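You operate a simulated robot arm through the tools that you are given. There is no shell and no other tool. Be economical: measure what you need, move in short steps, check, and stop when the job is done.

You run a simulated robot arm. Do the job below in one go: nothing can be reset, and whatever is moved stays where it is left.

JOB
Shut the propagator lid and sliders, mist 3 times, soil heat to 16.
Fine: lid and both vent sliders first, then mist; change no other setting.
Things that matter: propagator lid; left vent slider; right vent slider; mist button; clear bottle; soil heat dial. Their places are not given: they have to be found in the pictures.

The check looks at the end state, three seconds after you hand in, the way a careful person would. Anything else that was tipped, shoved, dropped, spilled or broken makes it a failure. A push-on lid holds only when it is set on centred and level and pressed home; a screw cap is set on level and turned clockwise until tight.

ROBOT AND FRAMES
A 6-joint arm with a two-finger parallel gripper, fixed in place. Base frame: the origin is at the foot of the arm, x ahead of it, y to its left, z up. Lengths are in m, angles in rad, forces in N, time in s.
With the tool pointing down near the work surface it reaches from about 0.24 to 0.64 m from the base axis. Its first joint turns from -1.152 to 1.152 rad. Payload 2.7 kg.
The tool frame sits at the grasp point between the pads (the TCP): z along the fingers, y along the line on which they close. The tips reach 0.023 m beyond it. Largest opening 0.094 m; finger width 0.038, thickness 0.01; the body of the gripper, 0.054 by 0.096 m, starts 0.039 m behind the TCP.
Orientation is that of the tool frame in the base frame, as a unit quaternion [x, y, z, w]. With the fingers straight down and closing along the base's y, the tool's x points along the base's -x, its y along +y and its z along -z.

CONTROLS
- The arm moves only by the tool step_arm. Its argument "plan" is a list of rows, each a list of 7 numbers: the shift along the tool's x, y, z in mm, then the turn, a rotation vector about the tool's x, y, z in rad, then the gripper command, from -1 (shut) to 1 (fully open), values between in proportion. In form: [[tx, ty, tz, wx, wy, wz, grip], ...]. A call has 1 to 12 rows; each row is the pose to reach, as a shift and turn from the pose commanded when the call began, along the tool's axes at that moment. Each row takes 0.2 s and may step no farther than 0.05 m and 0.15 rad from the row before; otherwise, or with a gripper value out of range, the whole call is refused. A pose out of reach is approached as far as the arm can. The call stops where the force on the tool passes 60 N (or 10 N more than at its start, if that is more) or the arm is blocked; 0.2 s more then pass. Each finger travels about 0.045 m/s and halts on what it meets, pressing with about 35 N; the grip force reading is that of the motor and also rises with nothing between the fingers. The clock runs only during rows and for 0.2 s after the last one: add rows that repeat a pose to give the fingers time. It gives the time, the measured TCP pose, the force on the tool (base axes), the opening and the grip force at its end, in the units of the frame above (readings bear some noise).
- Cameras (640 x 400 px; columns grow to the right, rows downward): "scene" is fixed at [0.0808, -0.4322, 1.415]; the picture's right is [0.75, -0.67, 0.00], its down [-0.32, -0.36, -0.88] and it looks along [0.58, 0.66, -0.48] (base axes); focal length 215 px, centre (320, 200). "wrist" rides on the gripper at [-0.039, 0, -0.044] in the tool frame; the picture's right is [0.00, -1.00, 0.00], its down [0.97, 0.00, -0.24] and it looks along [0.24, 0.00, 0.97] (tool axes); focal length 218 px, centre (320, 200).
- grab_frame(camera): a new picture of that camera. It takes no simulated time.
- point_at(camera, pixels): there is no depth. For up to 12 entries [column, row, z] of the newest picture of that camera ("zoom" is the newest enlarged one), the place [x, y] in the base frame at which the ray of that pixel passes the height z, good to about 0.002 m. It takes no simulated time.
- inspect(camera, box): a new picture of the part [left, top, right, bottom] of that camera's present view, enlarged. It takes no simulated time.
- sign_off(): hands the job in; it is judged then, once.

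Keep the steps short. Do not move on a guess: measure, check each grasp and each placing, and mend mistakes. In all there are 80 turns and 38 pictures (those below and enlarged ones count). Leave the gripper open and the arm clear of the work at the hand-in unless told otherwise, and finish with a single line.

The tools are called as a command line: name --pt "numbers of a row" for each row, then --argument value for the rest, lists and objects as JSON in quotes. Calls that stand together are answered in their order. step_arm: Moves the arm, as the interface text tells. Its arguments: {"type":"object","properties":{"plan":{"type":"array","items":{"type":"array","items":{"type":"number"}}}},"required":["plan"]} The other tools are called the same way: grab_frame (camera) takes a picture; point_at (camera, pixels) gives the place at which the rays of pixels pass given heights; inspect (camera, box) takes an enlarged picture of a part of a camera's view; sign_off () hands the job in.

At the start:

```text
time: 0.0
ee_pos: [0.2854, -0.0684, 1.3605]
tool_rot: [0.001, 1.0, 0.0, 0.0]
ft_force: [-0.3, 0.6, 0.3]
grip_width: 0.094
gripper_force: 0.1
```

scene: 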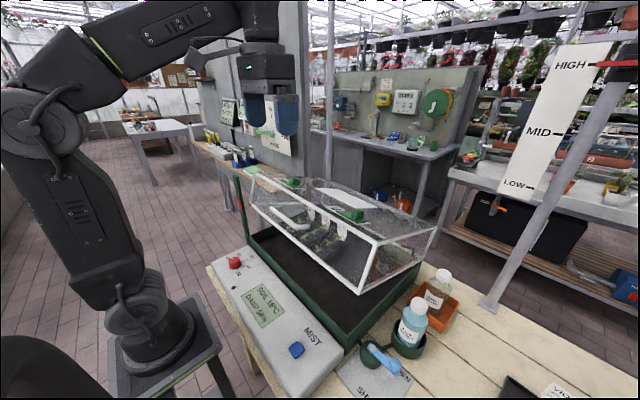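
wrist: 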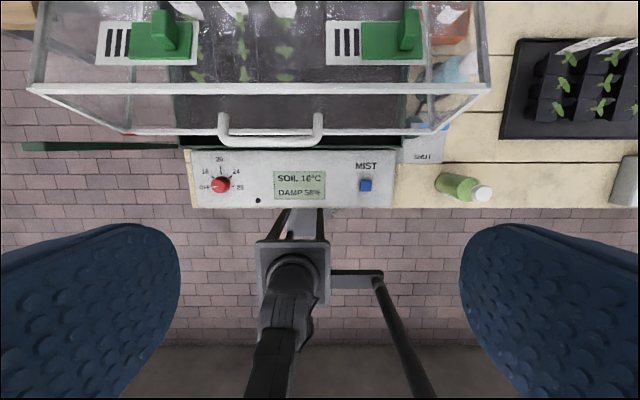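

I start by looking closely at the lid, panel and bottles.

inspect --camera "scene" --box '[200, 160, 460, 322]'

inspect --camera "scene" --box '[200, 240, 456, 400]'

inspect --camera "wrist" --box '[180, 130, 420, 220]'

inspect --camera "wrist" --box '[20, 0, 500, 150]'

```text
2.46 times, centred on (330, 241) of scene
```

zoom: 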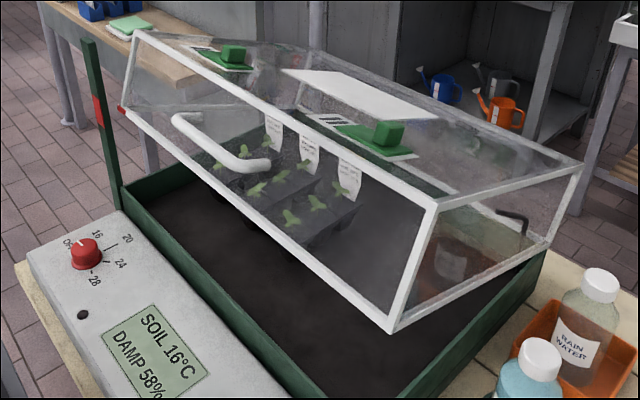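

```text
2.50 times, centred on (328, 320) of scene
```

zoom: 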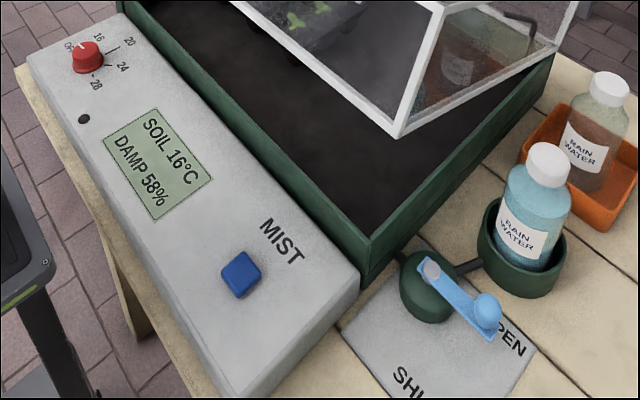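

```text
2.67 times, centred on (300, 175) of wrist
```

zoom: 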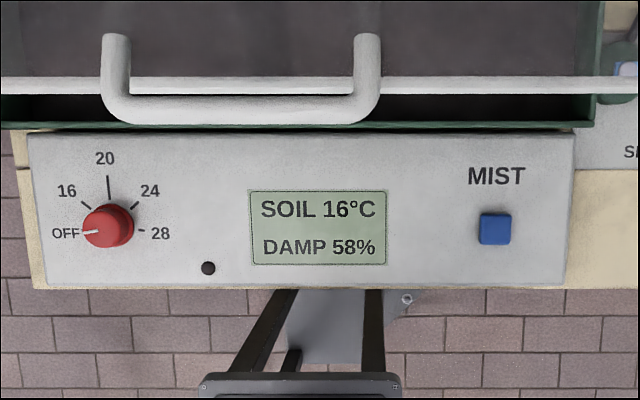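

```text
1.33 times, centred on (260, 75) of wrist
```

zoom: 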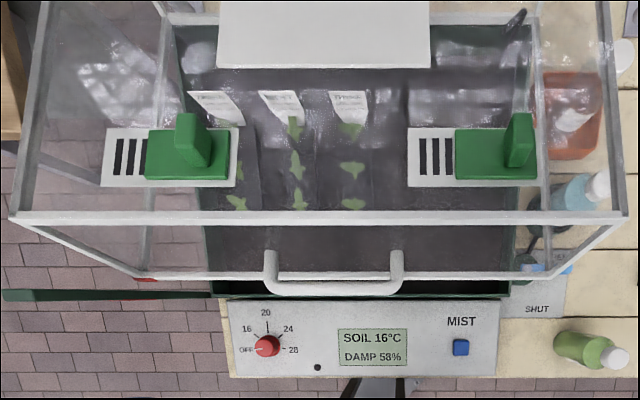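

The dial points at OFF. The lid is raised, and both vents show open slots to the left of the green slides. Next I triangulate features seen in both cameras.

point_at --camera "wrist" --pixels '[[221, 185, 0.86], [221, 185, 0.9], [365, 185, 0.86], [365, 185, 0.9], [192, 150, 0.86], [391, 207, 0.86], [223, 138, 1.0], [318, 138, 1.0], [223, 138, 1.1], [318, 138, 1.1], [487, 90, 1.1], [487, 90, 1.2]]'

point_at --camera "scene" --pixels '[[235, 262, 0.86], [235, 262, 0.9], [297, 349, 0.86], [297, 349, 0.9], [275, 210, 1.0], [275, 210, 1.1], [307, 226, 1.0], [307, 226, 1.1], [376, 243, 1.1], [376, 243, 1.2], [360, 292, 1.0], [360, 292, 0.95]]'

```text
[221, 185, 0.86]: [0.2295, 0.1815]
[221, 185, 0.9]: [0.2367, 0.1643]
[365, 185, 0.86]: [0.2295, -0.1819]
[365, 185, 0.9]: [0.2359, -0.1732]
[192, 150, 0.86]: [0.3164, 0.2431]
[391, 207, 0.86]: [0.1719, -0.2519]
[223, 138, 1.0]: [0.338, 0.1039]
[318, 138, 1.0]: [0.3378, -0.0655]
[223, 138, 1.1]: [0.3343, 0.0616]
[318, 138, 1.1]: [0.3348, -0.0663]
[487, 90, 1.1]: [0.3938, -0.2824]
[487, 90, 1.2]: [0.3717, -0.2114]
```

```text
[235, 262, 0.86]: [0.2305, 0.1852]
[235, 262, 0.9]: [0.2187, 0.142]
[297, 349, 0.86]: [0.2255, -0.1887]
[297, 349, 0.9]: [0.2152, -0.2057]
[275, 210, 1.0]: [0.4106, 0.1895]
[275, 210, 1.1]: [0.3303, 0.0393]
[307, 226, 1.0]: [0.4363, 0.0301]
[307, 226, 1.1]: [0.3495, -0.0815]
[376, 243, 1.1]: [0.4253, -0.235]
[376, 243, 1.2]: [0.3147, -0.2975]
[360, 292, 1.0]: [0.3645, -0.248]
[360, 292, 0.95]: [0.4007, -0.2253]
```

Dial and button are near z≈0.862, and the lid handle is at about (0.335, 0, 1.095). Before touching the lid I check the left post and the rear right black part, which may be stays.

inspect --camera "scene" --box '[225, 165, 305, 215]'

inspect --camera "scene" --box '[350, 220, 446, 280]'

```text
8.00 times, centred on (265, 190) of scene
```

zoom: 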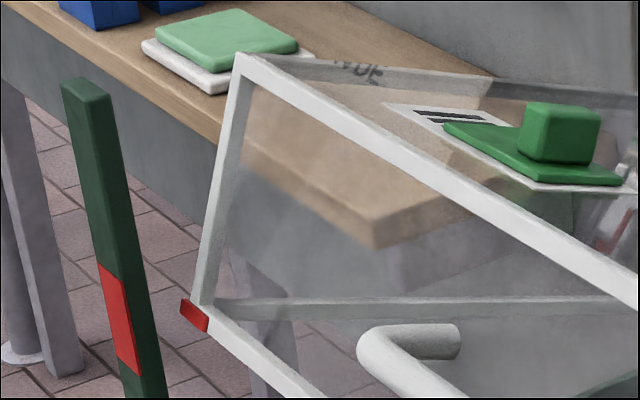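

```text
6.67 times, centred on (398, 250) of scene
```

zoom: 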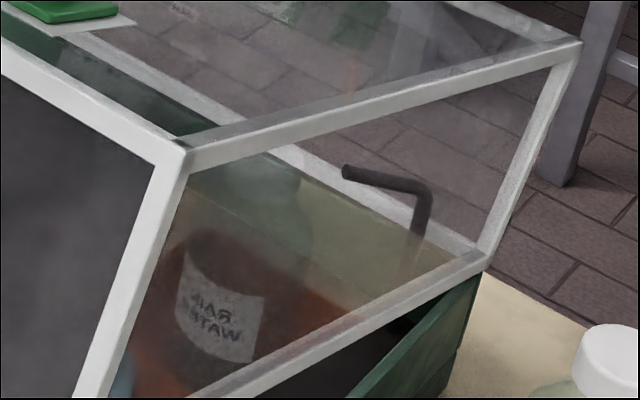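

The post is only a gauge, and the black pipe is a mist nozzle. The lid seems to be held by its hinge. I measure the hinge edge and tray rim.

point_at --camera "scene" --pixels '[[422, 260, 0.9], [422, 260, 0.93], [346, 336, 0.88], [346, 336, 0.92], [437, 227, 1.05], [437, 227, 1.0], [360, 292, 1.02], [360, 292, 1.04]]'

point_at --camera "wrist" --pixels '[[436, 129, 1.0], [436, 129, 1.05], [403, 145, 0.9], [165, 32, 1.15], [165, 32, 1.1], [408, 32, 1.15], [408, 32, 1.1]]'

```text
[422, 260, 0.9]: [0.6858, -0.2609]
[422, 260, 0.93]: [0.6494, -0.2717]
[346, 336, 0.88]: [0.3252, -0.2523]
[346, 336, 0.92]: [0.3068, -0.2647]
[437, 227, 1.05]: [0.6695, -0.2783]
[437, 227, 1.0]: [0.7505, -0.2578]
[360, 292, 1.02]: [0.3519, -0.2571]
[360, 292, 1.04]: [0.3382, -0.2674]
```

```text
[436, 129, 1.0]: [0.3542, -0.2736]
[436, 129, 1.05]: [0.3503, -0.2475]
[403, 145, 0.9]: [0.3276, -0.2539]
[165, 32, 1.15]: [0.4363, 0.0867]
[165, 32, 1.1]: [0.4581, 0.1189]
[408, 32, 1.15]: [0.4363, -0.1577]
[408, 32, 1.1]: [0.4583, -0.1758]
```

The hinge is near (0.68, 0.90) and the front rail is at about (0.39, 1.14). I shut the fingers and move above the middle of the front rail, with the tips about 30 mm clear.

step_arm --pt "-38 22 0 0 0 0 -1" --pt "-76 45 0 0 0 0 -1" --pt "-113 68 0 0 0 0 -1" --pt "-113 68 45 0 0 0 -1" --pt "-113 68 90 0 0 0 -1" --pt "-113 68 130 0 0 0 -1" --pt "-113 68 165 0 0 0 -1" --pt "-113 68 165 0 0 0 -1"

grab_frame --camera "scene"

```text
time: 1.8
ee_pos: [0.3989, -0.0034, 1.1937]
tool_rot: [0.0, 1.0, 0.0, 0.0]
ft_force: [0.2, -0.7, 0.2]
grip_width: 0.0
gripper_force: 35.0
out of reach, approached as far as the arm can: row 2, 3
```

```text
29 pictures are left
```

scene: 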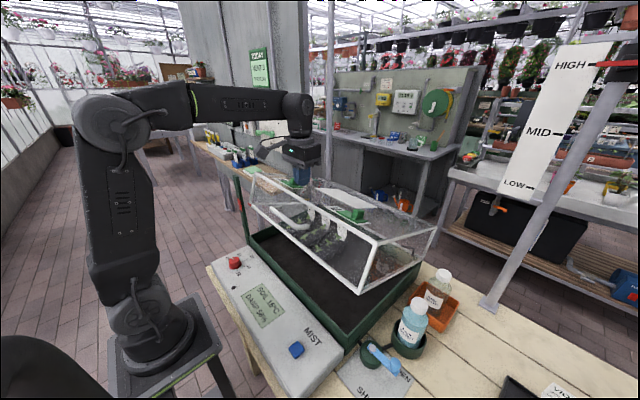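

The tips are above the rail and clear. A green "TODAY" sign has come into view at (260,68), so I read it first.

inspect --camera "scene" --box '[240, 43, 288, 93]'

inspect --camera "scene" --box '[238, 128, 366, 208]'

```text
8.00 times, centred on (264, 68) of scene
```

zoom: 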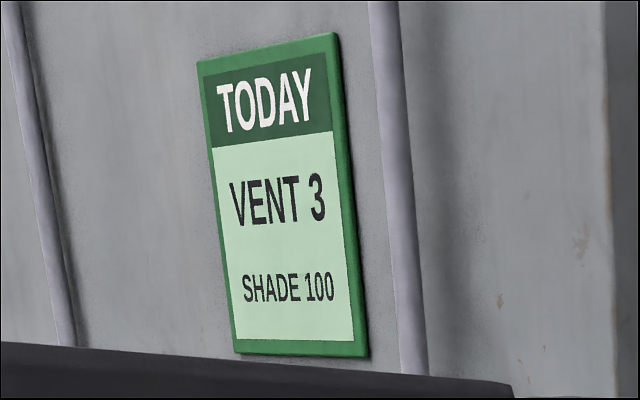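

```text
5.00 times, centred on (302, 168) of scene
```

zoom: 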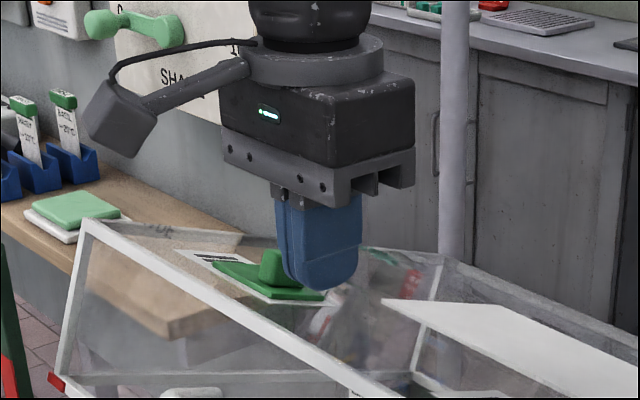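

The sign (VENT 3, SHADE 100) belongs to other equipment, so I leave it. Now I press the rail down, following its arc back towards the base.

step_arm --pt "0 3 20 0 0 0 -1" --pt "0 3 32 0 0 0 -1" --pt "5 3 40 0 0 0 -1" --pt "12 3 48 0 0 0 -1" --pt "18 3 56 0 0 0 -1" --pt "24 3 64 0 0 0 -1"

grab_frame --camera "scene"

```text
time: 3.2
ee_pos: [0.3741, 0.0021, 1.1303]
tool_rot: [0.0, 1.0, 0.001, 0.0]
ft_force: [0.8, 0.1, -0.3]
grip_width: 0.0
gripper_force: 35.0
```

```text
26 pictures are left
```

scene: 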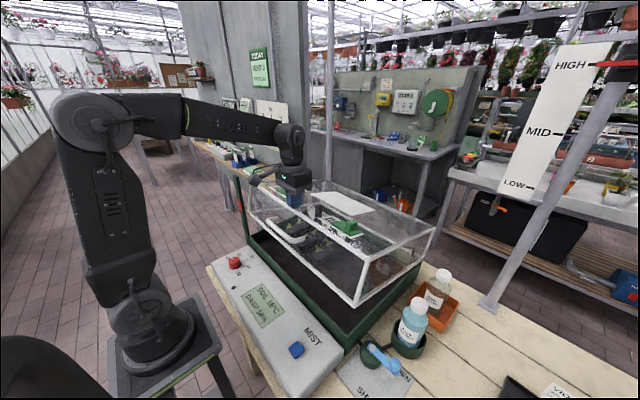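

The lid is coming down smoothly with low force. I continue along the arc to just short of closed.

step_arm --pt "5 0 10 0 0 0 -1" --pt "11 0 20 0 0 0 -1" --pt "16 0 30 0 0 0 -1" --pt "20 0 40 0 0 0 -1" --pt "25 0 50 0 0 0 -1" --pt "29 0 60 0 0 0 -1" --pt "33 0 70 0 0 0 -1" --pt "36 0 80 0 0 0 -1"

inspect --camera "scene" --box '[200, 160, 460, 322]'

```text
time: 5.0
ee_pos: [0.338, 0.0017, 1.0512]
tool_rot: [0.001, 1.0, 0.0, 0.0]
ft_force: [-1.2, 0.6, -0.9]
grip_width: 0.0
gripper_force: 35.1
```

```text
2.46 times, centred on (330, 241) of scene
```

zoom: 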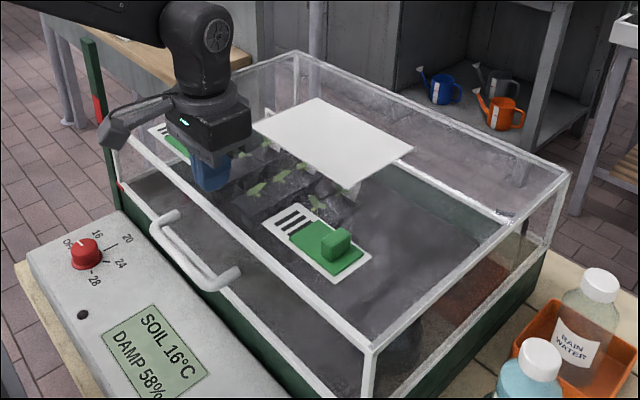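

The lid is nearly shut. I press on gently in small steps until I feel resistance.

step_arm --pt "1 0 3 0 0 0 -1" --pt "2 0 6 0 0 0 -1" --pt "3 0 9 0 0 0 -1" --pt "3 0 12 0 0 0 -1" --pt "3 0 15 0 0 0 -1" --pt "3 0 18 0 0 0 -1" --pt "3 0 21 0 0 0 -1" --pt "3 0 24 0 0 0 -1" --pt "3 0 27 0 0 0 -1"

```text
time: 6.4
ee_pos: [0.3359, 0.0028, 1.0375]
tool_rot: [0.0, 1.0, -0.001, 0.002]
ft_force: [-8.1, 1.1, 9.6]
grip_width: 0.0
gripper_force: 35.4
stopped in row 7: the force on the tool passed its limit (the readings are from after the stop); the commanded pose is now the measured one
```

Firm resistance at tip height 1.0145, so the lid is seated. I raise the tool 80 mm and look.

step_arm --pt "0 0 -40 0 0 0 -1" --pt "0 0 -80 0 0 0 -1" --pt "-10 0 -120 0 0 0 -1" --pt "-10 0 -120 0 0 0 -1"

inspect --camera "scene" --box '[200, 160, 460, 322]'

grab_frame --camera "wrist"

```text
time: 7.4
ee_pos: [0.3472, 0.0025, 1.1597]
tool_rot: [0.0, 1.0, 0.001, 0.004]
ft_force: [-0.4, -0.4, 0.4]
grip_width: 0.0002
gripper_force: 35.0
```

```text
2.46 times, centred on (330, 241) of scene
```

zoom: 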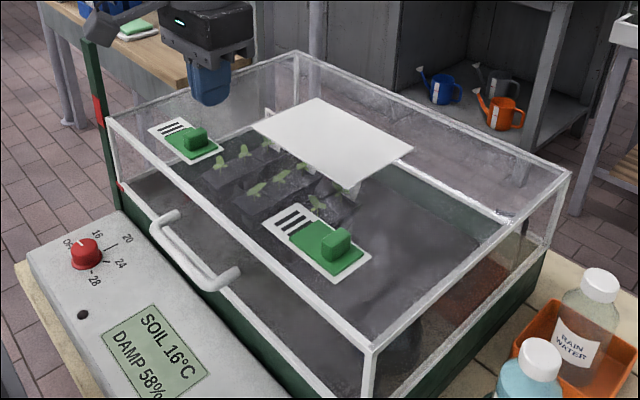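

```text
23 pictures are left
```

wrist: 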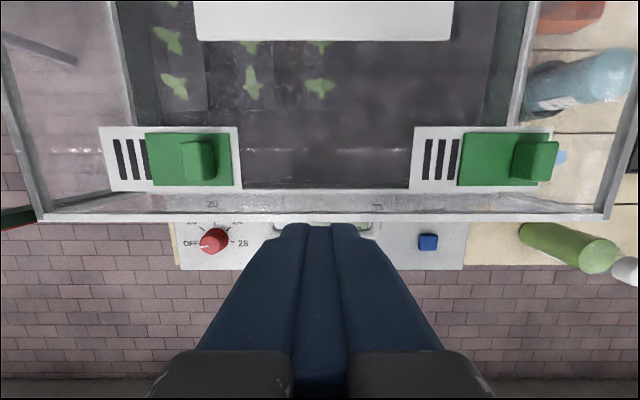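

The lid is shut flat. Both slides sit to the right with their slots open on the left. I measure the knobs at (205,160) and (535,160) in the wrist picture.

point_at --camera "wrist" --pixels '[[198, 162, 1.05], [198, 162, 1.03], [537, 161, 1.05], [537, 161, 1.03], [99, 127, 1.018], [242, 190, 1.018], [410, 190, 1.018], [553, 127, 1.018], [146, 160, 1.02], [232, 160, 1.02], [460, 160, 1.02], [549, 160, 1.02]]'

point_at --camera "scene" --pixels '[[279, 214, 1.05], [279, 214, 1.03], [336, 256, 1.05], [336, 256, 1.03]]'

inspect --camera "wrist" --box '[400, 110, 580, 210]'

```text
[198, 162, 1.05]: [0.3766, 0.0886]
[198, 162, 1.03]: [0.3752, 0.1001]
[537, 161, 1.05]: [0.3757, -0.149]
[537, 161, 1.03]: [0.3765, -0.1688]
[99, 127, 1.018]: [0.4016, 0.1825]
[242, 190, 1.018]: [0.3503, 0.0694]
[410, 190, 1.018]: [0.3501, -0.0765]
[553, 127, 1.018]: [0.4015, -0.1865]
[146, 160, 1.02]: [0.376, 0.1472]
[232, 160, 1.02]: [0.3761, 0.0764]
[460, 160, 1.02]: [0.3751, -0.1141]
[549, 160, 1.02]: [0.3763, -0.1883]
```

```text
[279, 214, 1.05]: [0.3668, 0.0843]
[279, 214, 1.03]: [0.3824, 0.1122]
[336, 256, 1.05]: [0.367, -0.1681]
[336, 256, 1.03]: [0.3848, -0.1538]
```

```text
3.56 times, centred on (490, 160) of wrist
```

zoom: 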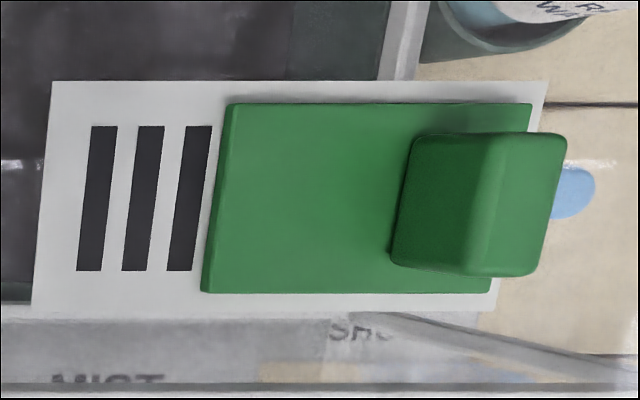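

The knobs are about 22 mm wide with tops near z≈1.042. They sit at (0.376, 0.094) and (0.376, -0.159), and both need to move to +y by about 35 mm. I go to the right of the right knob with the fingers shut.

step_arm --pt "-10 -45 0 0 0 0 -1" --pt "-20 -90 0 0 0 0 -1" --pt "-29 -135 0 0 0 0 -1" --pt "-29 -180 0 0 0 0 -1" --pt "-29 -202 15 0 0 0 -1" --pt "-29 -202 60 0 0 0 -1" --pt "-29 -202 90 0 0 0 -1" --pt "-29 -202 108 0 0 0 -1" --pt "-29 -202 108 0 0 0 -1"

inspect --camera "scene" --box '[280, 200, 408, 280]'

```text
time: 9.4
ee_pos: [0.3752, -0.1986, 1.0496]
tool_rot: [0.0, 1.0, 0.0, 0.002]
ft_force: [0.4, -0.3, -0.2]
grip_width: 0.0
gripper_force: 35.6
```

```text
5.00 times, centred on (344, 240) of scene
```

zoom: 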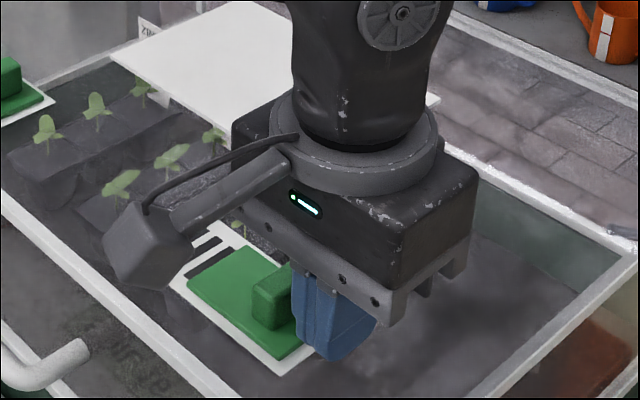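

The fingers are just right of the knob. I push to +y in small steps.

step_arm --pt "0 8 0 0 0 0 -1" --pt "0 15 0 0 0 0 -1" --pt "0 20 0 0 0 0 -1" --pt "0 25 0 0 0 0 -1" --pt "0 30 0 0 0 0 -1" --pt "0 35 0 0 0 0 -1" --pt "0 40 0 0 0 0 -1" --pt "0 44 0 0 0 0 -1"

grab_frame --camera "wrist"

```text
time: 11.2
ee_pos: [0.3759, -0.1557, 1.0492]
tool_rot: [0.0, 1.0, 0.0, 0.003]
ft_force: [0.7, -0.3, -0.4]
grip_width: 0.0
gripper_force: 35.0
```

```text
20 pictures are left
```

wrist: 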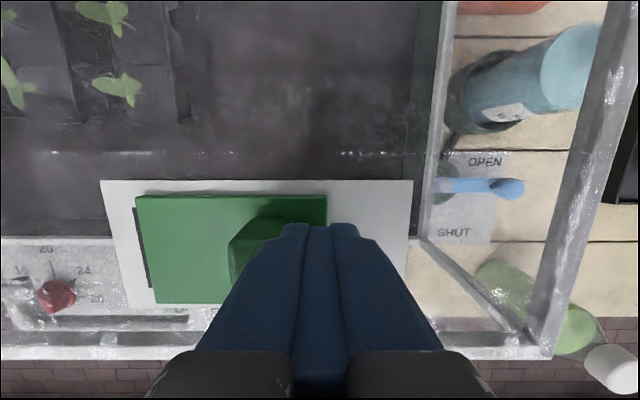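

Only a thin sliver of slot is left at the slide's left edge (133–148 px). I push on in 1.5 mm steps towards the end stop.

step_arm --pt "0 1.5 0 0 0 0 -1" --pt "0 3 0 0 0 0 -1" --pt "0 4.5 0 0 0 0 -1" --pt "0 6 0 0 0 0 -1"

inspect --camera "wrist" --box '[50, 150, 370, 350]'

```text
time: 12.2
ee_pos: [0.3743, -0.1497, 1.0495]
tool_rot: [0.0, 1.0, 0.0, 0.003]
ft_force: [-0.7, -0.6, 1.1]
grip_width: 0.0
gripper_force: 34.3
```

```text
2.00 times, centred on (210, 250) of wrist
```

zoom: 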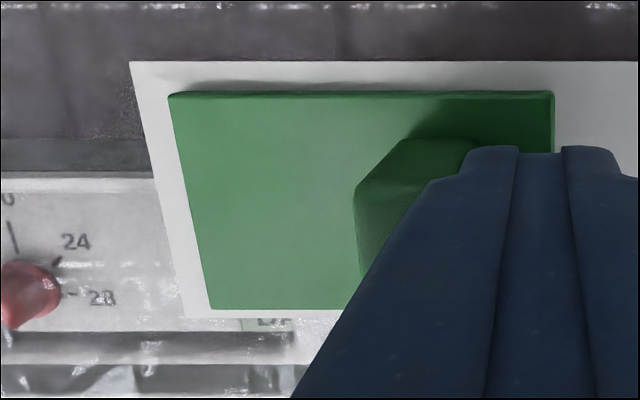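

The slots are covered. About 5 mm of plate still shows on the left, so I nudge on to find the end stop.

step_arm --pt "0 1 0 0 0 0 -1" --pt "0 2 0 0 0 0 -1" --pt "0 3 0 0 0 0 -1" --pt "0 4 0 0 0 0 -1"

inspect --camera "wrist" --box '[50, 150, 370, 350]'

```text
time: 13.2
ee_pos: [0.3751, -0.1459, 1.0499]
tool_rot: [0.001, 1.0, -0.001, 0.002]
ft_force: [0.8, -10.7, 1.0]
grip_width: 0.0
gripper_force: 35.2
```

```text
2.00 times, centred on (210, 250) of wrist
```

zoom: 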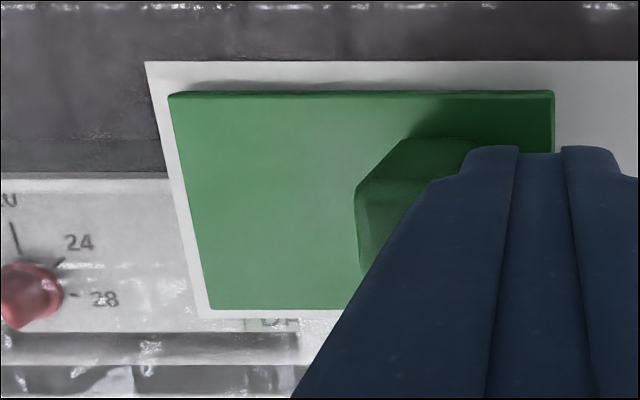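

The force of 10.7 N shows the end stop: the right vent is fully shut. I back off, lift, and go to the right side of the left knob.

step_arm --pt "0 -8 0 0 0 0 -1" --pt "0 -8 -45 0 0 0 -1" --pt "0 40 -50 0 0 0 -1" --pt "0 88 -50 0 0 0 -1" --pt "0 136 -50 0 0 0 -1" --pt "0 180 -50 0 0 0 -1" --pt "0 200 -50 0 0 0 -1" --pt "0 200 -20 0 0 0 -1" --pt "0 200 0 0 0 0 -1" --pt "0 200 0 0 0 0 -1"

inspect --camera "scene" --box '[230, 170, 390, 270]'

```text
time: 15.4
ee_pos: [0.3761, 0.0556, 1.0493]
tool_rot: [0.0, 1.0, 0.0, 0.004]
ft_force: [0.9, -0.3, -0.2]
grip_width: 0.0
gripper_force: 35.2
```

```text
4.00 times, centred on (310, 220) of scene
```

zoom: 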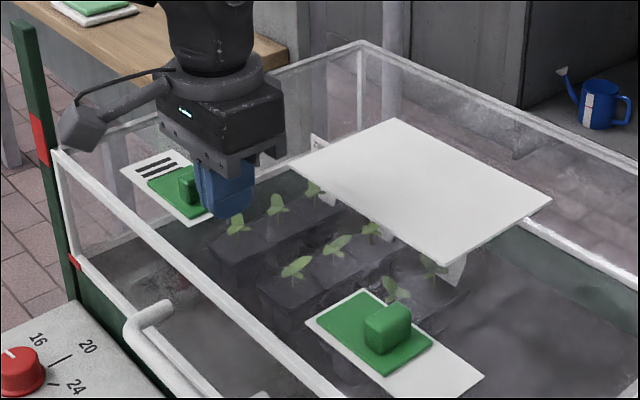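

The right vent is shut. The fingers are right of the left knob, so I push to +y towards a predicted stop at y≈0.111.

step_arm --pt "0 8 0 0 0 0 -1" --pt "0 15 0 0 0 0 -1" --pt "0 20 0 0 0 0 -1" --pt "0 25 0 0 0 0 -1" --pt "0 30 0 0 0 0 -1" --pt "0 35 0 0 0 0 -1" --pt "0 40 0 0 0 0 -1" --pt "0 45 0 0 0 0 -1" --pt "0 49 0 0 0 0 -1" --pt "0 52 0 0 0 0 -1"

inspect --camera "wrist" --box '[50, 150, 370, 350]'

```text
time: 17.6
ee_pos: [0.3742, 0.1057, 1.0491]
tool_rot: [0.0, 1.0, 0.0, 0.003]
ft_force: [0.1, -1.7, -0.6]
grip_width: 0.0001
gripper_force: 35.2
```

```text
2.00 times, centred on (210, 250) of wrist
```

zoom: 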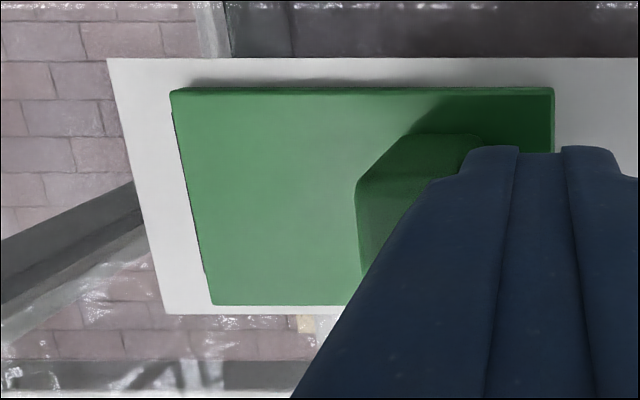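

Nearly there. The plate margin is 62 px and was 24 px at the stop on the other vent, so about 6 mm remain.

step_arm --pt "0 1.5 0 0 0 0 -1" --pt "0 3 0 0 0 0 -1" --pt "0 4.5 0 0 0 0 -1" --pt "0 5.5 0 0 0 0 -1" --pt "0 6.3 0 0 0 0 -1"

inspect --camera "wrist" --box '[50, 150, 370, 350]'

```text
time: 18.8
ee_pos: [0.3745, 0.1127, 1.0496]
tool_rot: [0.0, 1.0, 0.0, 0.003]
ft_force: [-0.7, -0.7, 0.8]
grip_width: 0.0
gripper_force: 34.8
```

```text
2.00 times, centred on (210, 250) of wrist
```

zoom: 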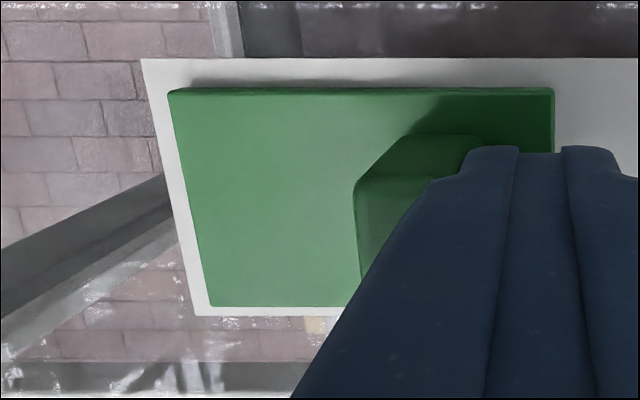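

The margin is now 28 px, about 1 mm from the stop. I finish it.

step_arm --pt "0 0.7 0 0 0 0 -1" --pt "0 1.4 0 0 0 0 -1"

```text
time: 19.4
ee_pos: [0.3748, 0.1132, 1.0507]
tool_rot: [0.0, 1.0, 0.0, 0.004]
ft_force: [4.2, -5.4, -2.7]
grip_width: 0.0002
gripper_force: 35.0
```

The stop is felt (5 N), so both vents are shut. I back off, lift, take a picture to confirm, and travel to above the mist button.

step_arm --pt "0 -8 0 0 0 0 -1" --pt "0 -8 -45 0 0 0 -1" --pt "0 -20 -90 0 0 0 -1" --pt "20 -60 -100 0 0 0 -1" --pt "45 -100 -100 0 0 0 -1" --pt "70 -140 -100 0 0 0 -1" --pt "95 -180 -100 0 0 0 -1" --pt "120 -220 -100 0 0 0 -1" --pt "140 -260 -90 0 0 0 -1" --pt "146 -296 -60 0 0 0 -1" --pt "146 -296 -20 0 0 0 -1" --pt "146 -296 -20 0 0 0 -1"

grab_frame --camera "wrist"

inspect --camera "scene" --box '[200, 160, 460, 322]'

```text
time: 22.0
ee_pos: [0.2263, -0.1822, 1.068]
tool_rot: [0.0, 1.0, 0.0, 0.004]
ft_force: [-1.0, 0.0, 0.0]
grip_width: 0.0
gripper_force: 35.3
```

```text
14 pictures are left
```

wrist: 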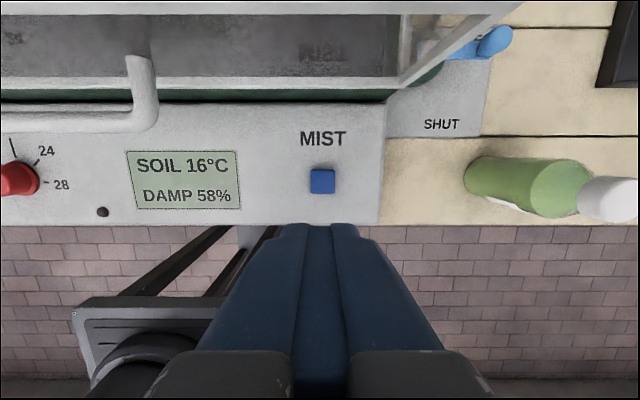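

```text
2.46 times, centred on (330, 241) of scene
```

zoom: 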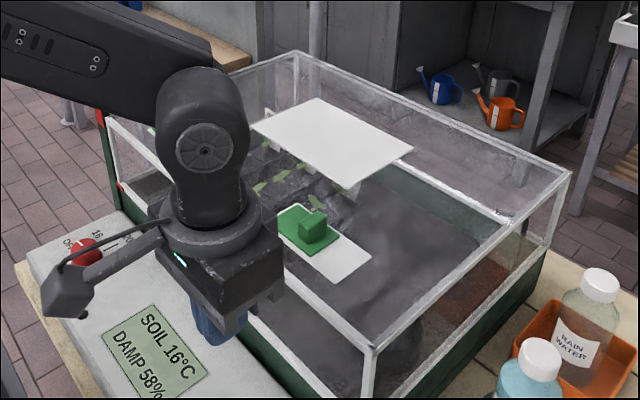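

I'm above the button, which is at (322,180). I refine its position and height.

point_at --camera "wrist" --pixels '[[322, 179, 0.865], [322, 179, 0.855], [310, 168, 0.86], [335, 193, 0.86], [17, 178, 0.87]]'

```text
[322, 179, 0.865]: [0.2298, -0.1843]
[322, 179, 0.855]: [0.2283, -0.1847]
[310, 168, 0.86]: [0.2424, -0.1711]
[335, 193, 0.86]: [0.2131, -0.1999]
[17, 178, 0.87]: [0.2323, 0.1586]
```

The button is at (0.229, -0.1845) and about 26 mm square. I lower to roughly 15 mm above it.

step_arm --pt "-2.7 -2.3 40 0 0 0 -1" --pt "-2.7 -2.3 85 0 0 0 -1" --pt "-2.7 -2.3 125 0 0 0 -1" --pt "-2.7 -2.3 155 0 0 0 -1" --pt "-2.7 -2.3 165 0 0 0 -1" --pt "-2.7 -2.3 165 0 0 0 -1"

inspect --camera "scene" --box '[240, 300, 368, 380]'

```text
time: 23.4
ee_pos: [0.2324, -0.1827, 0.9026]
tool_rot: [-0.001, 1.0, -0.001, 0.004]
ft_force: [0.2, 0.1, 0.1]
grip_width: 0.0002
gripper_force: 35.1
```

```text
5.00 times, centred on (304, 340) of scene
```

zoom: 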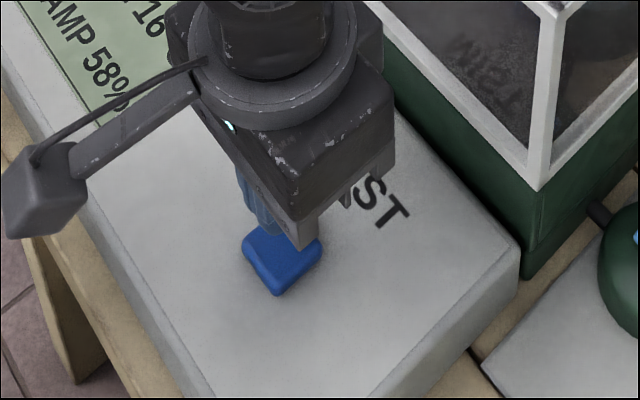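

The fingers are right above the button. I descend slowly and read the force to find contact.

step_arm --pt "2.5 -1 4 0 0 0 -1" --pt "2.5 -1 8 0 0 0 -1" --pt "2.5 -1 11 0 0 0 -1"

```text
time: 24.2
ee_pos: [0.2295, -0.1841, 0.8913]
tool_rot: [0.0, 1.0, 0.0, 0.003]
ft_force: [-1.5, 0.5, -1.1]
grip_width: 0.0001
gripper_force: 35.0
```

No contact yet, with the tip at 0.868. I go on in 1 mm steps.

step_arm --pt "0 0 1 0 0 0 -1" --pt "0 0 2 0 0 0 -1" --pt "0 0 3 0 0 0 -1" --pt "0 0 4 0 0 0 -1"

```text
time: 25.2
ee_pos: [0.2306, -0.1847, 0.8879]
tool_rot: [0.0, 1.0, -0.001, 0.003]
ft_force: [0.5, 0.6, 0.0]
grip_width: 0.0001
gripper_force: 35.2
```

step_arm --pt "0 0 1 0 0 0 -1" --pt "0 0 2 0 0 0 -1" --pt "0 0 3 0 0 0 -1"

```text
time: 26.0
ee_pos: [0.231, -0.1847, 0.8856]
tool_rot: [0.0, 1.0, 0.0, 0.003]
ft_force: [-0.1, 0.3, 0.7]
grip_width: 0.0
gripper_force: 35.2
```

The tip is at 0.8626 with a hint of contact. I keep going by 1 mm steps.

step_arm --pt "0 0 1 0 0 0 -1" --pt "0 0 2 0 0 0 -1"

```text
time: 26.6
ee_pos: [0.2301, -0.1846, 0.8829]
tool_rot: [0.0, 1.0, -0.001, 0.004]
ft_force: [0.1, -0.2, 0.6]
grip_width: 0.0
gripper_force: 34.9
```

step_arm --pt "0 0 1 0 0 0 -1" --pt "0 0 2 0 0 0 -1"

inspect --camera "scene" --box '[240, 300, 368, 380]'

```text
time: 27.2
ee_pos: [0.2302, -0.1839, 0.8815]
tool_rot: [0.001, 1.0, 0.0, 0.003]
ft_force: [-0.6, -0.4, 0.1]
grip_width: 0.0
gripper_force: 35.1
```

```text
5.00 times, centred on (304, 340) of scene
```

zoom: 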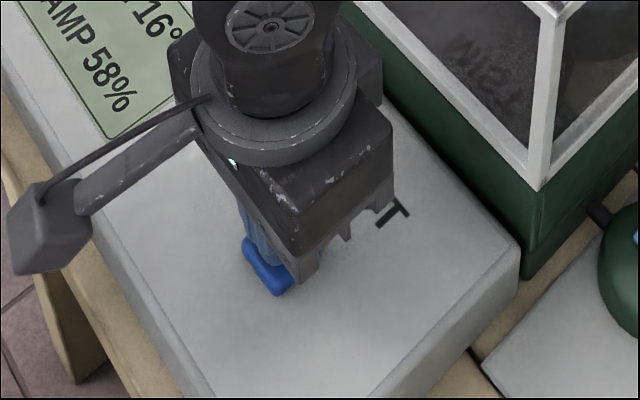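

The tip (0.8585) is just touching or just above the button, with no load yet. I continue.

step_arm --pt "0 0 1 0 0 0 -1" --pt "0 0 1.7 0 0 0 -1"

```text
time: 27.8
ee_pos: [0.2307, -0.1848, 0.8806]
tool_rot: [0.001, 1.0, 0.0, 0.003]
ft_force: [-0.5, -0.2, -0.5]
grip_width: 0.0
gripper_force: 34.6
```

step_arm --pt "0 0 1 0 0 0 -1" --pt "0 0 2 0 0 0 -1"

```text
time: 28.4
ee_pos: [0.2303, -0.1843, 0.8779]
tool_rot: [-0.001, 1.0, 0.001, 0.003]
ft_force: [0.1, 0.9, 2.8]
grip_width: 0.0
gripper_force: 35.4
```

Contact at tip 0.855 (2.8 N). I press on.

step_arm --pt "0 0 1 0 0 0 -1" --pt "0 0 2 0 0 0 -1"

```text
time: 29.0
ee_pos: [0.2305, -0.1853, 0.8754]
tool_rot: [-0.001, 1.0, 0.0, 0.004]
ft_force: [1.4, 0.0, 2.6]
grip_width: 0.0
gripper_force: 34.9
```

step_arm --pt "0 0 1 0 0 0 -1" --pt "0 0 2 0 0 0 -1"

grab_frame --camera "scene"

```text
time: 29.6
ee_pos: [0.23, -0.1864, 0.8734]
tool_rot: [0.0, 1.0, 0.0, 0.002]
ft_force: [0.0, -1.8, 7.0]
grip_width: 0.0004
gripper_force: 35.3
```

```text
10 pictures are left
```

scene: 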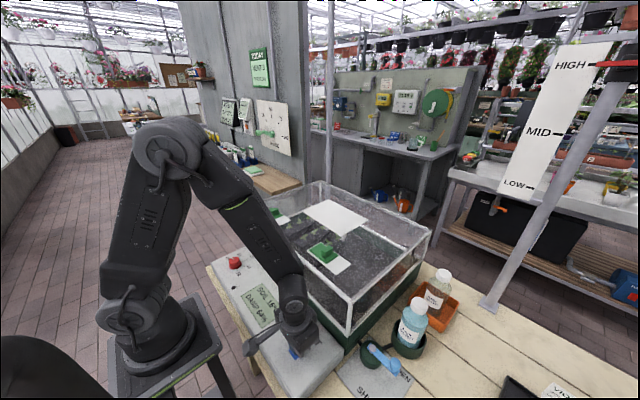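

7 N at 4.6 mm of travel. The display text may have changed, so I zoom in on it.

inspect --camera "scene" --box '[230, 270, 326, 330]'

```text
6.67 times, centred on (278, 300) of scene
```

zoom: 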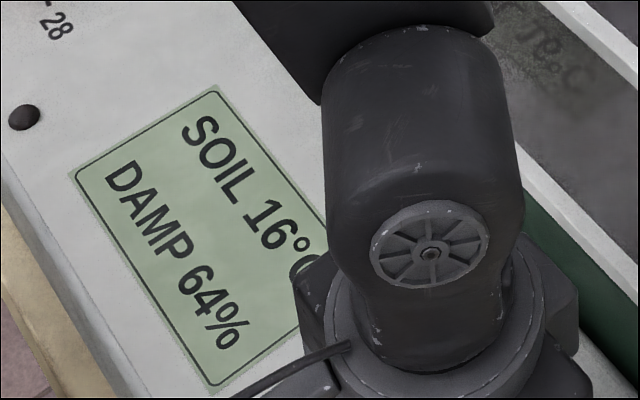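

Damp went 58→64, so the first mist counted. I release fully, then make the second press to the same depth and release again.

step_arm --pt "0 0 -6 0 0 0 -1" --pt "0 0 -12 0 0 0 -1" --pt "0 0 -12 0 0 0 -1" --pt "0 0 -12 0 0 0 -1" --pt "0 0 -6 0 0 0 -1" --pt "0 0 -3 0 0 0 -1" --pt "0 0 0 0 0 0 -1" --pt "0 0 0.3 0 0 0 -1" --pt "0 0 0.3 0 0 0 -1" --pt "0 0 -6 0 0 0 -1" --pt "0 0 -12 0 0 0 -1" --pt "0 0 -12 0 0 0 -1"

inspect --camera "scene" --box '[230, 270, 326, 330]'

```text
time: 32.2
ee_pos: [0.2299, -0.1845, 0.8859]
tool_rot: [0.001, 1.0, 0.0, 0.003]
ft_force: [0.7, -0.3, -0.9]
grip_width: 0.0
gripper_force: 34.9
```

```text
6.67 times, centred on (278, 300) of scene
```

zoom: 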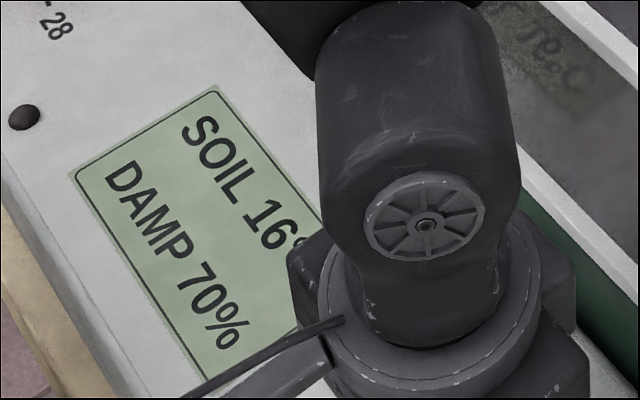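

70%: two mists done. Third press, then rise.

step_arm --pt "0 0 6 0 0 0 -1" --pt "0 0 9 0 0 0 -1" --pt "0 0 12 0 0 0 -1" --pt "0 0 12.3 0 0 0 -1" --pt "0 0 12.3 0 0 0 -1" --pt "0 0 4 0 0 0 -1" --pt "0 0 -40 0 0 0 -1" --pt "0 0 -85 0 0 0 -1" --pt "0 0 -130 0 0 0 -1" --pt "0 0 -165 0 0 0 -1"

step_arm --pt "0 46 0 0 0 0 -1" --pt "0 92 0 0 0 0 -1" --pt "0 138 0 0 0 0 -1" --pt "0 184 0 0 0 0 -1" --pt "0 230 0 0 0 0 -1" --pt "0 276 0 0 0 0 -1" --pt "0 322 0 0 0 0 -1" --pt "0 364 0 0 0 0 -0.3" --pt "0 364 0 0 0 0 -0.2" --pt "0 364 0 0 0 0 -0.2" --pt "0 364 0 0 0 0 -0.2"

grab_frame --camera "wrist"

```text
time: 34.4
ee_pos: [0.2308, -0.1826, 1.0502]
tool_rot: [0.0, 1.0, 0.0, 0.003]
ft_force: [-0.2, 0.6, 0.1]
grip_width: 0.0
gripper_force: 34.8
```

```text
time: 36.8
ee_pos: [0.2275, 0.1794, 1.0504]
tool_rot: [0.0, 1.0, 0.0, 0.003]
ft_force: [1.2, 0.8, -0.2]
grip_width: 0.0376
gripper_force: 0.0
```

```text
7 pictures are left
```

wrist: 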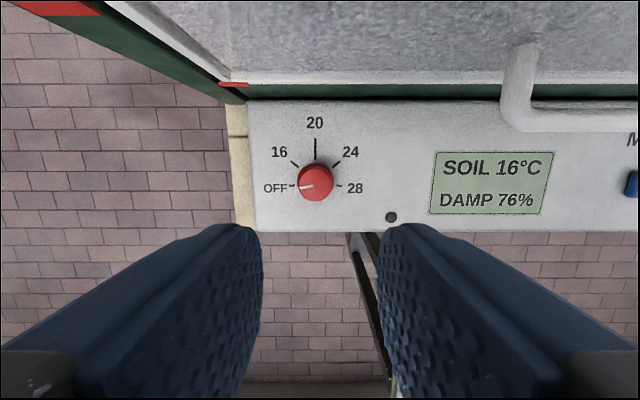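

76%: exactly three mists. The dial ticks are OFF at 180°, 16 at 135°, 20 at 90° and 28 at 0°, so OFF→16 is 45° clockwise (+ about tool z). I measure the knob.

point_at --camera "wrist" --pixels '[[316, 181, 0.875], [298, 181, 0.875], [334, 181, 0.875], [316, 186, 0.852], [291, 186, 0.852], [340, 186, 0.852], [296, 164, 0.852], [315, 148, 0.852]]'

inspect --camera "wrist" --box '[256, 130, 384, 210]'

```text
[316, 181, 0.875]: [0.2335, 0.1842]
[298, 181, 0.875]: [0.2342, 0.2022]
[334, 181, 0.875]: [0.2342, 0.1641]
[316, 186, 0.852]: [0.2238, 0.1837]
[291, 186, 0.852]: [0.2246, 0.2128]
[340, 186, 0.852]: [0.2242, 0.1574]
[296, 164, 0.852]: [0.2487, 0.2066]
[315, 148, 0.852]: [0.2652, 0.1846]
```

```text
5.00 times, centred on (320, 170) of wrist
```

zoom: 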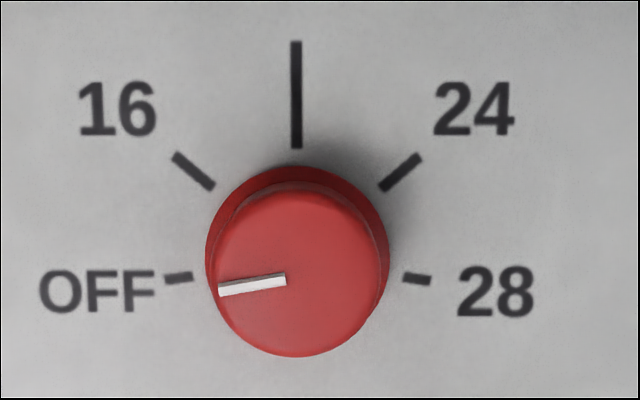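

In the zoom the ticks radiate from (297,255): OFF at 190° and 16 at 140°. The needed turn is therefore 50° (0.873 rad) clockwise. The knob is about 36 mm across, centred at (0.230, 0.184), with its top near 0.875. I open to 60 mm and lower around it.

step_arm --pt "-2.5 4.6 40 0 0 0 0.3" --pt "-2.5 4.6 80 0 0 0 0.3" --pt "-2.5 4.6 115 0 0 0 0.3" --pt "-2.5 4.6 140 0 0 0 0.3" --pt "-2.5 4.6 155 0 0 0 0.3" --pt "-2.5 4.6 164 0 0 0 0.3" --pt "-2.5 4.6 166 0 0 0 0.3" --pt "-2.5 4.6 166 0 0 0 0.3"

inspect --camera "scene" --box '[190, 220, 286, 280]'

```text
time: 38.6
ee_pos: [0.2316, 0.1834, 0.8847]
tool_rot: [0.0, 1.0, 0.0, 0.003]
ft_force: [0.1, 0.0, 0.3]
grip_width: 0.061
gripper_force: 0.0
```

```text
6.67 times, centred on (238, 250) of scene
```

zoom: 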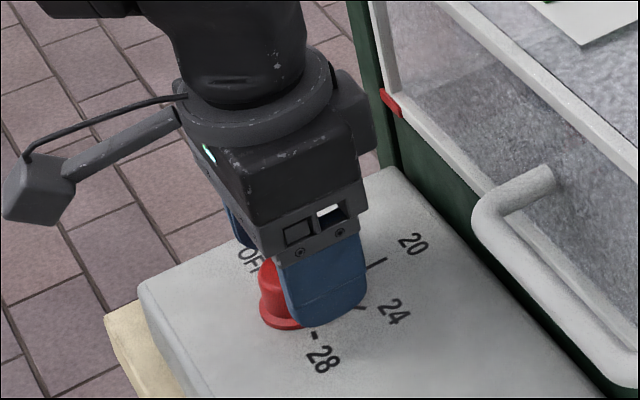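

The fingers straddle the red knob with a clear gap. I close on it.

step_arm --pt "0 0 0 0 0 0 -0.2" --pt "0 0 0 0 0 0 -0.6" --pt "0 0 0 0 0 0 -1" --pt "0 0 0 0 0 0 -1"

```text
time: 39.6
ee_pos: [0.2321, 0.1837, 0.8852]
tool_rot: [0.0, 1.0, 0.001, 0.005]
ft_force: [-1.0, 11.0, -6.0]
grip_width: 0.035
gripper_force: 45.1
```

The knob is gripped at 35 mm. I turn 50° clockwise in six steps, with a 0.7 mm centring shift.

step_arm --pt "0.5 0.7 0 0 0 0.145 -1" --pt "0.5 0.7 0 0 0 0.29 -1" --pt "0.5 0.7 0 0 0 0.435 -1" --pt "0.5 0.7 0 0 0 0.58 -1" --pt "0.5 0.7 0 0 0 0.725 -1" --pt "0.5 0.7 0 0 0 0.873 -1" --pt "0.5 0.7 0 0 0 0.873 -1"

```text
time: 41.2
ee_pos: [0.2312, 0.1817, 0.8846]
tool_rot: [0.424, 0.906, -0.002, 0.001]
ft_force: [-7.6, -24.0, 27.6]
grip_width: 0.0349
gripper_force: 44.9
```

The tool has turned 50.2°. I release, rise straight up, and look.

step_arm --pt "0 0 0 0 0 0 0" --pt "0 0 0 0 0 0 0.3" --pt "0 0 0 0 0 0 0.3" --pt "0 0 0 0 0 0 0.3" --pt "0 0 -20 0 0 0 0.3" --pt "0 0 -55 0 0 0 0.3" --pt "0 0 -100 0 0 0 0.3" --pt "0 0 -140 0 0 0 0.3" --pt "0 0 -165 0 0 0 0.3" --pt "0 0 -165 0 0 0 0.3"

grab_frame --camera "wrist"

```text
time: 43.4
ee_pos: [0.2301, 0.1837, 1.0497]
tool_rot: [0.424, 0.906, 0.002, 0.002]
ft_force: [0.8, -0.3, 0.2]
grip_width: 0.0612
gripper_force: 0.1
```

```text
4 pictures are left
```

wrist: 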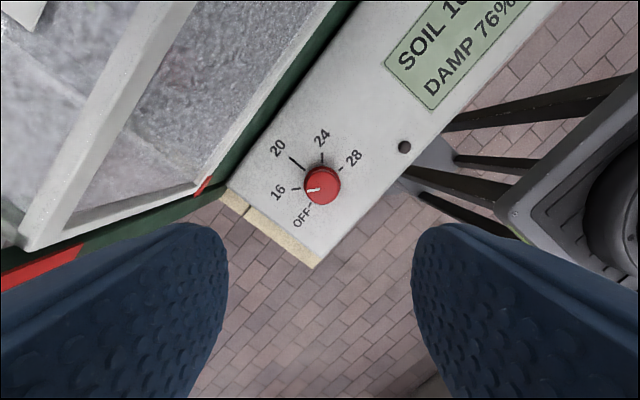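

The pointer now looks aligned with 16. I turn the tool back, move it clear, and then check by zoom.

step_arm --pt "0 0 0 0 0 -0.145 0.3" --pt "0 0 0 0 0 -0.29 0.3" --pt "0 0 0 0 0 -0.435 0.5" --pt "0 0 0 0 0 -0.58 0.7" --pt "0 0 0 0 0 -0.725 1" --pt "0 0 0 0 0 -0.873 1" --pt "0 0 -40 0 0 -0.873 1" --pt "0 0 -80 0 0 -0.873 1" --pt "0 0 -120 0 0 -0.873 1"

inspect --camera "wrist" --box '[272, 135, 368, 195]'

```text
time: 45.4
ee_pos: [0.231, 0.1856, 1.173]
tool_rot: [0.0, 1.0, 0.0, 0.004]
ft_force: [0.0, -0.1, 0.0]
grip_width: 0.0938
gripper_force: 0.1
```

```text
6.67 times, centred on (320, 165) of wrist
```

zoom: 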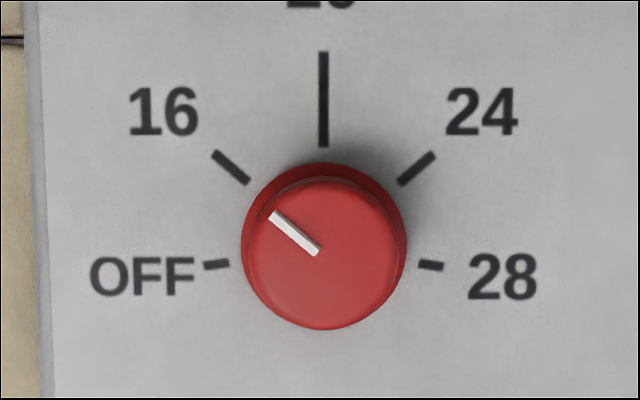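

The pointer (37.5°) lines up with the 16 tick (about 40°). I raise the arm clear and take a final look at the scene.

step_arm --pt "0 -40 -40 0 0 0 1" --pt "-10 -80 -80 0 0 0 1" --pt "-20 -120 -120 0 0 0 1" --pt "-30 -160 -150 0 0 0 1" --pt "-40 -200 -165 0 0 0 1" --pt "-45 -240 -170 0 0 0 1" --pt "-45 -240 -170 0 0 0 1"

inspect --camera "scene" --box '[190, 160, 510, 360]'

grab_frame --camera "wrist"

```text
refused: row 1 steps farther than a row can; nothing moved
```

```text
2.00 times, centred on (350, 260) of scene
```

zoom: 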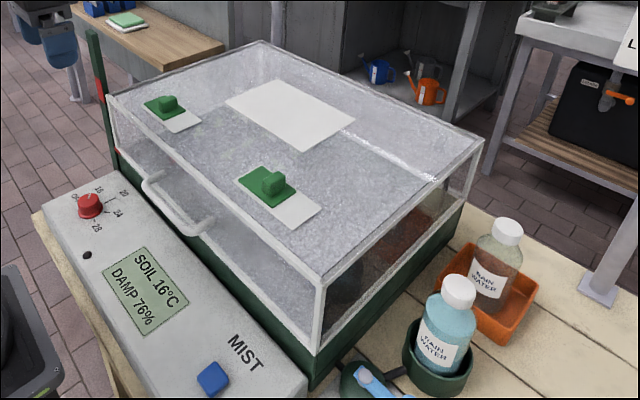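

```text
1 pictures are left
```

wrist: 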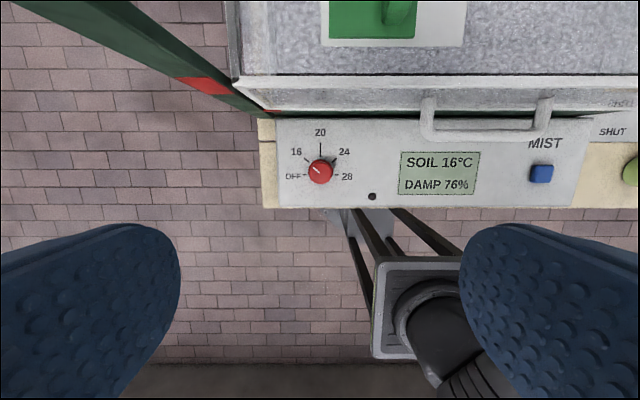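

The steps were too long and nothing moved. The pictures confirm lid shut, both slots covered, 76 % damp, dial at 16 and bottles upright. I just lift the arm a bit higher.

step_arm --pt "0 0 -40 0 0 0 1" --pt "0 0 -80 0 0 0 1" --pt "0 0 -120 0 0 0 1" --pt "0 0 -120 0 0 0 1"

```text
time: 46.4
ee_pos: [0.2294, 0.184, 1.2927]
tool_rot: [0.0, 1.0, 0.0, 0.004]
ft_force: [-0.3, 0.7, -0.3]
grip_width: 0.0941
gripper_force: 0.0
```

The arm is clear and the gripper open, so I hand in.

sign_off

```text
The job is handed in.
```

Done: the lid and both vent sliders are shut, three mists were given (damp 58→76 %), the soil heat dial is at 16, and no other setting was touched.
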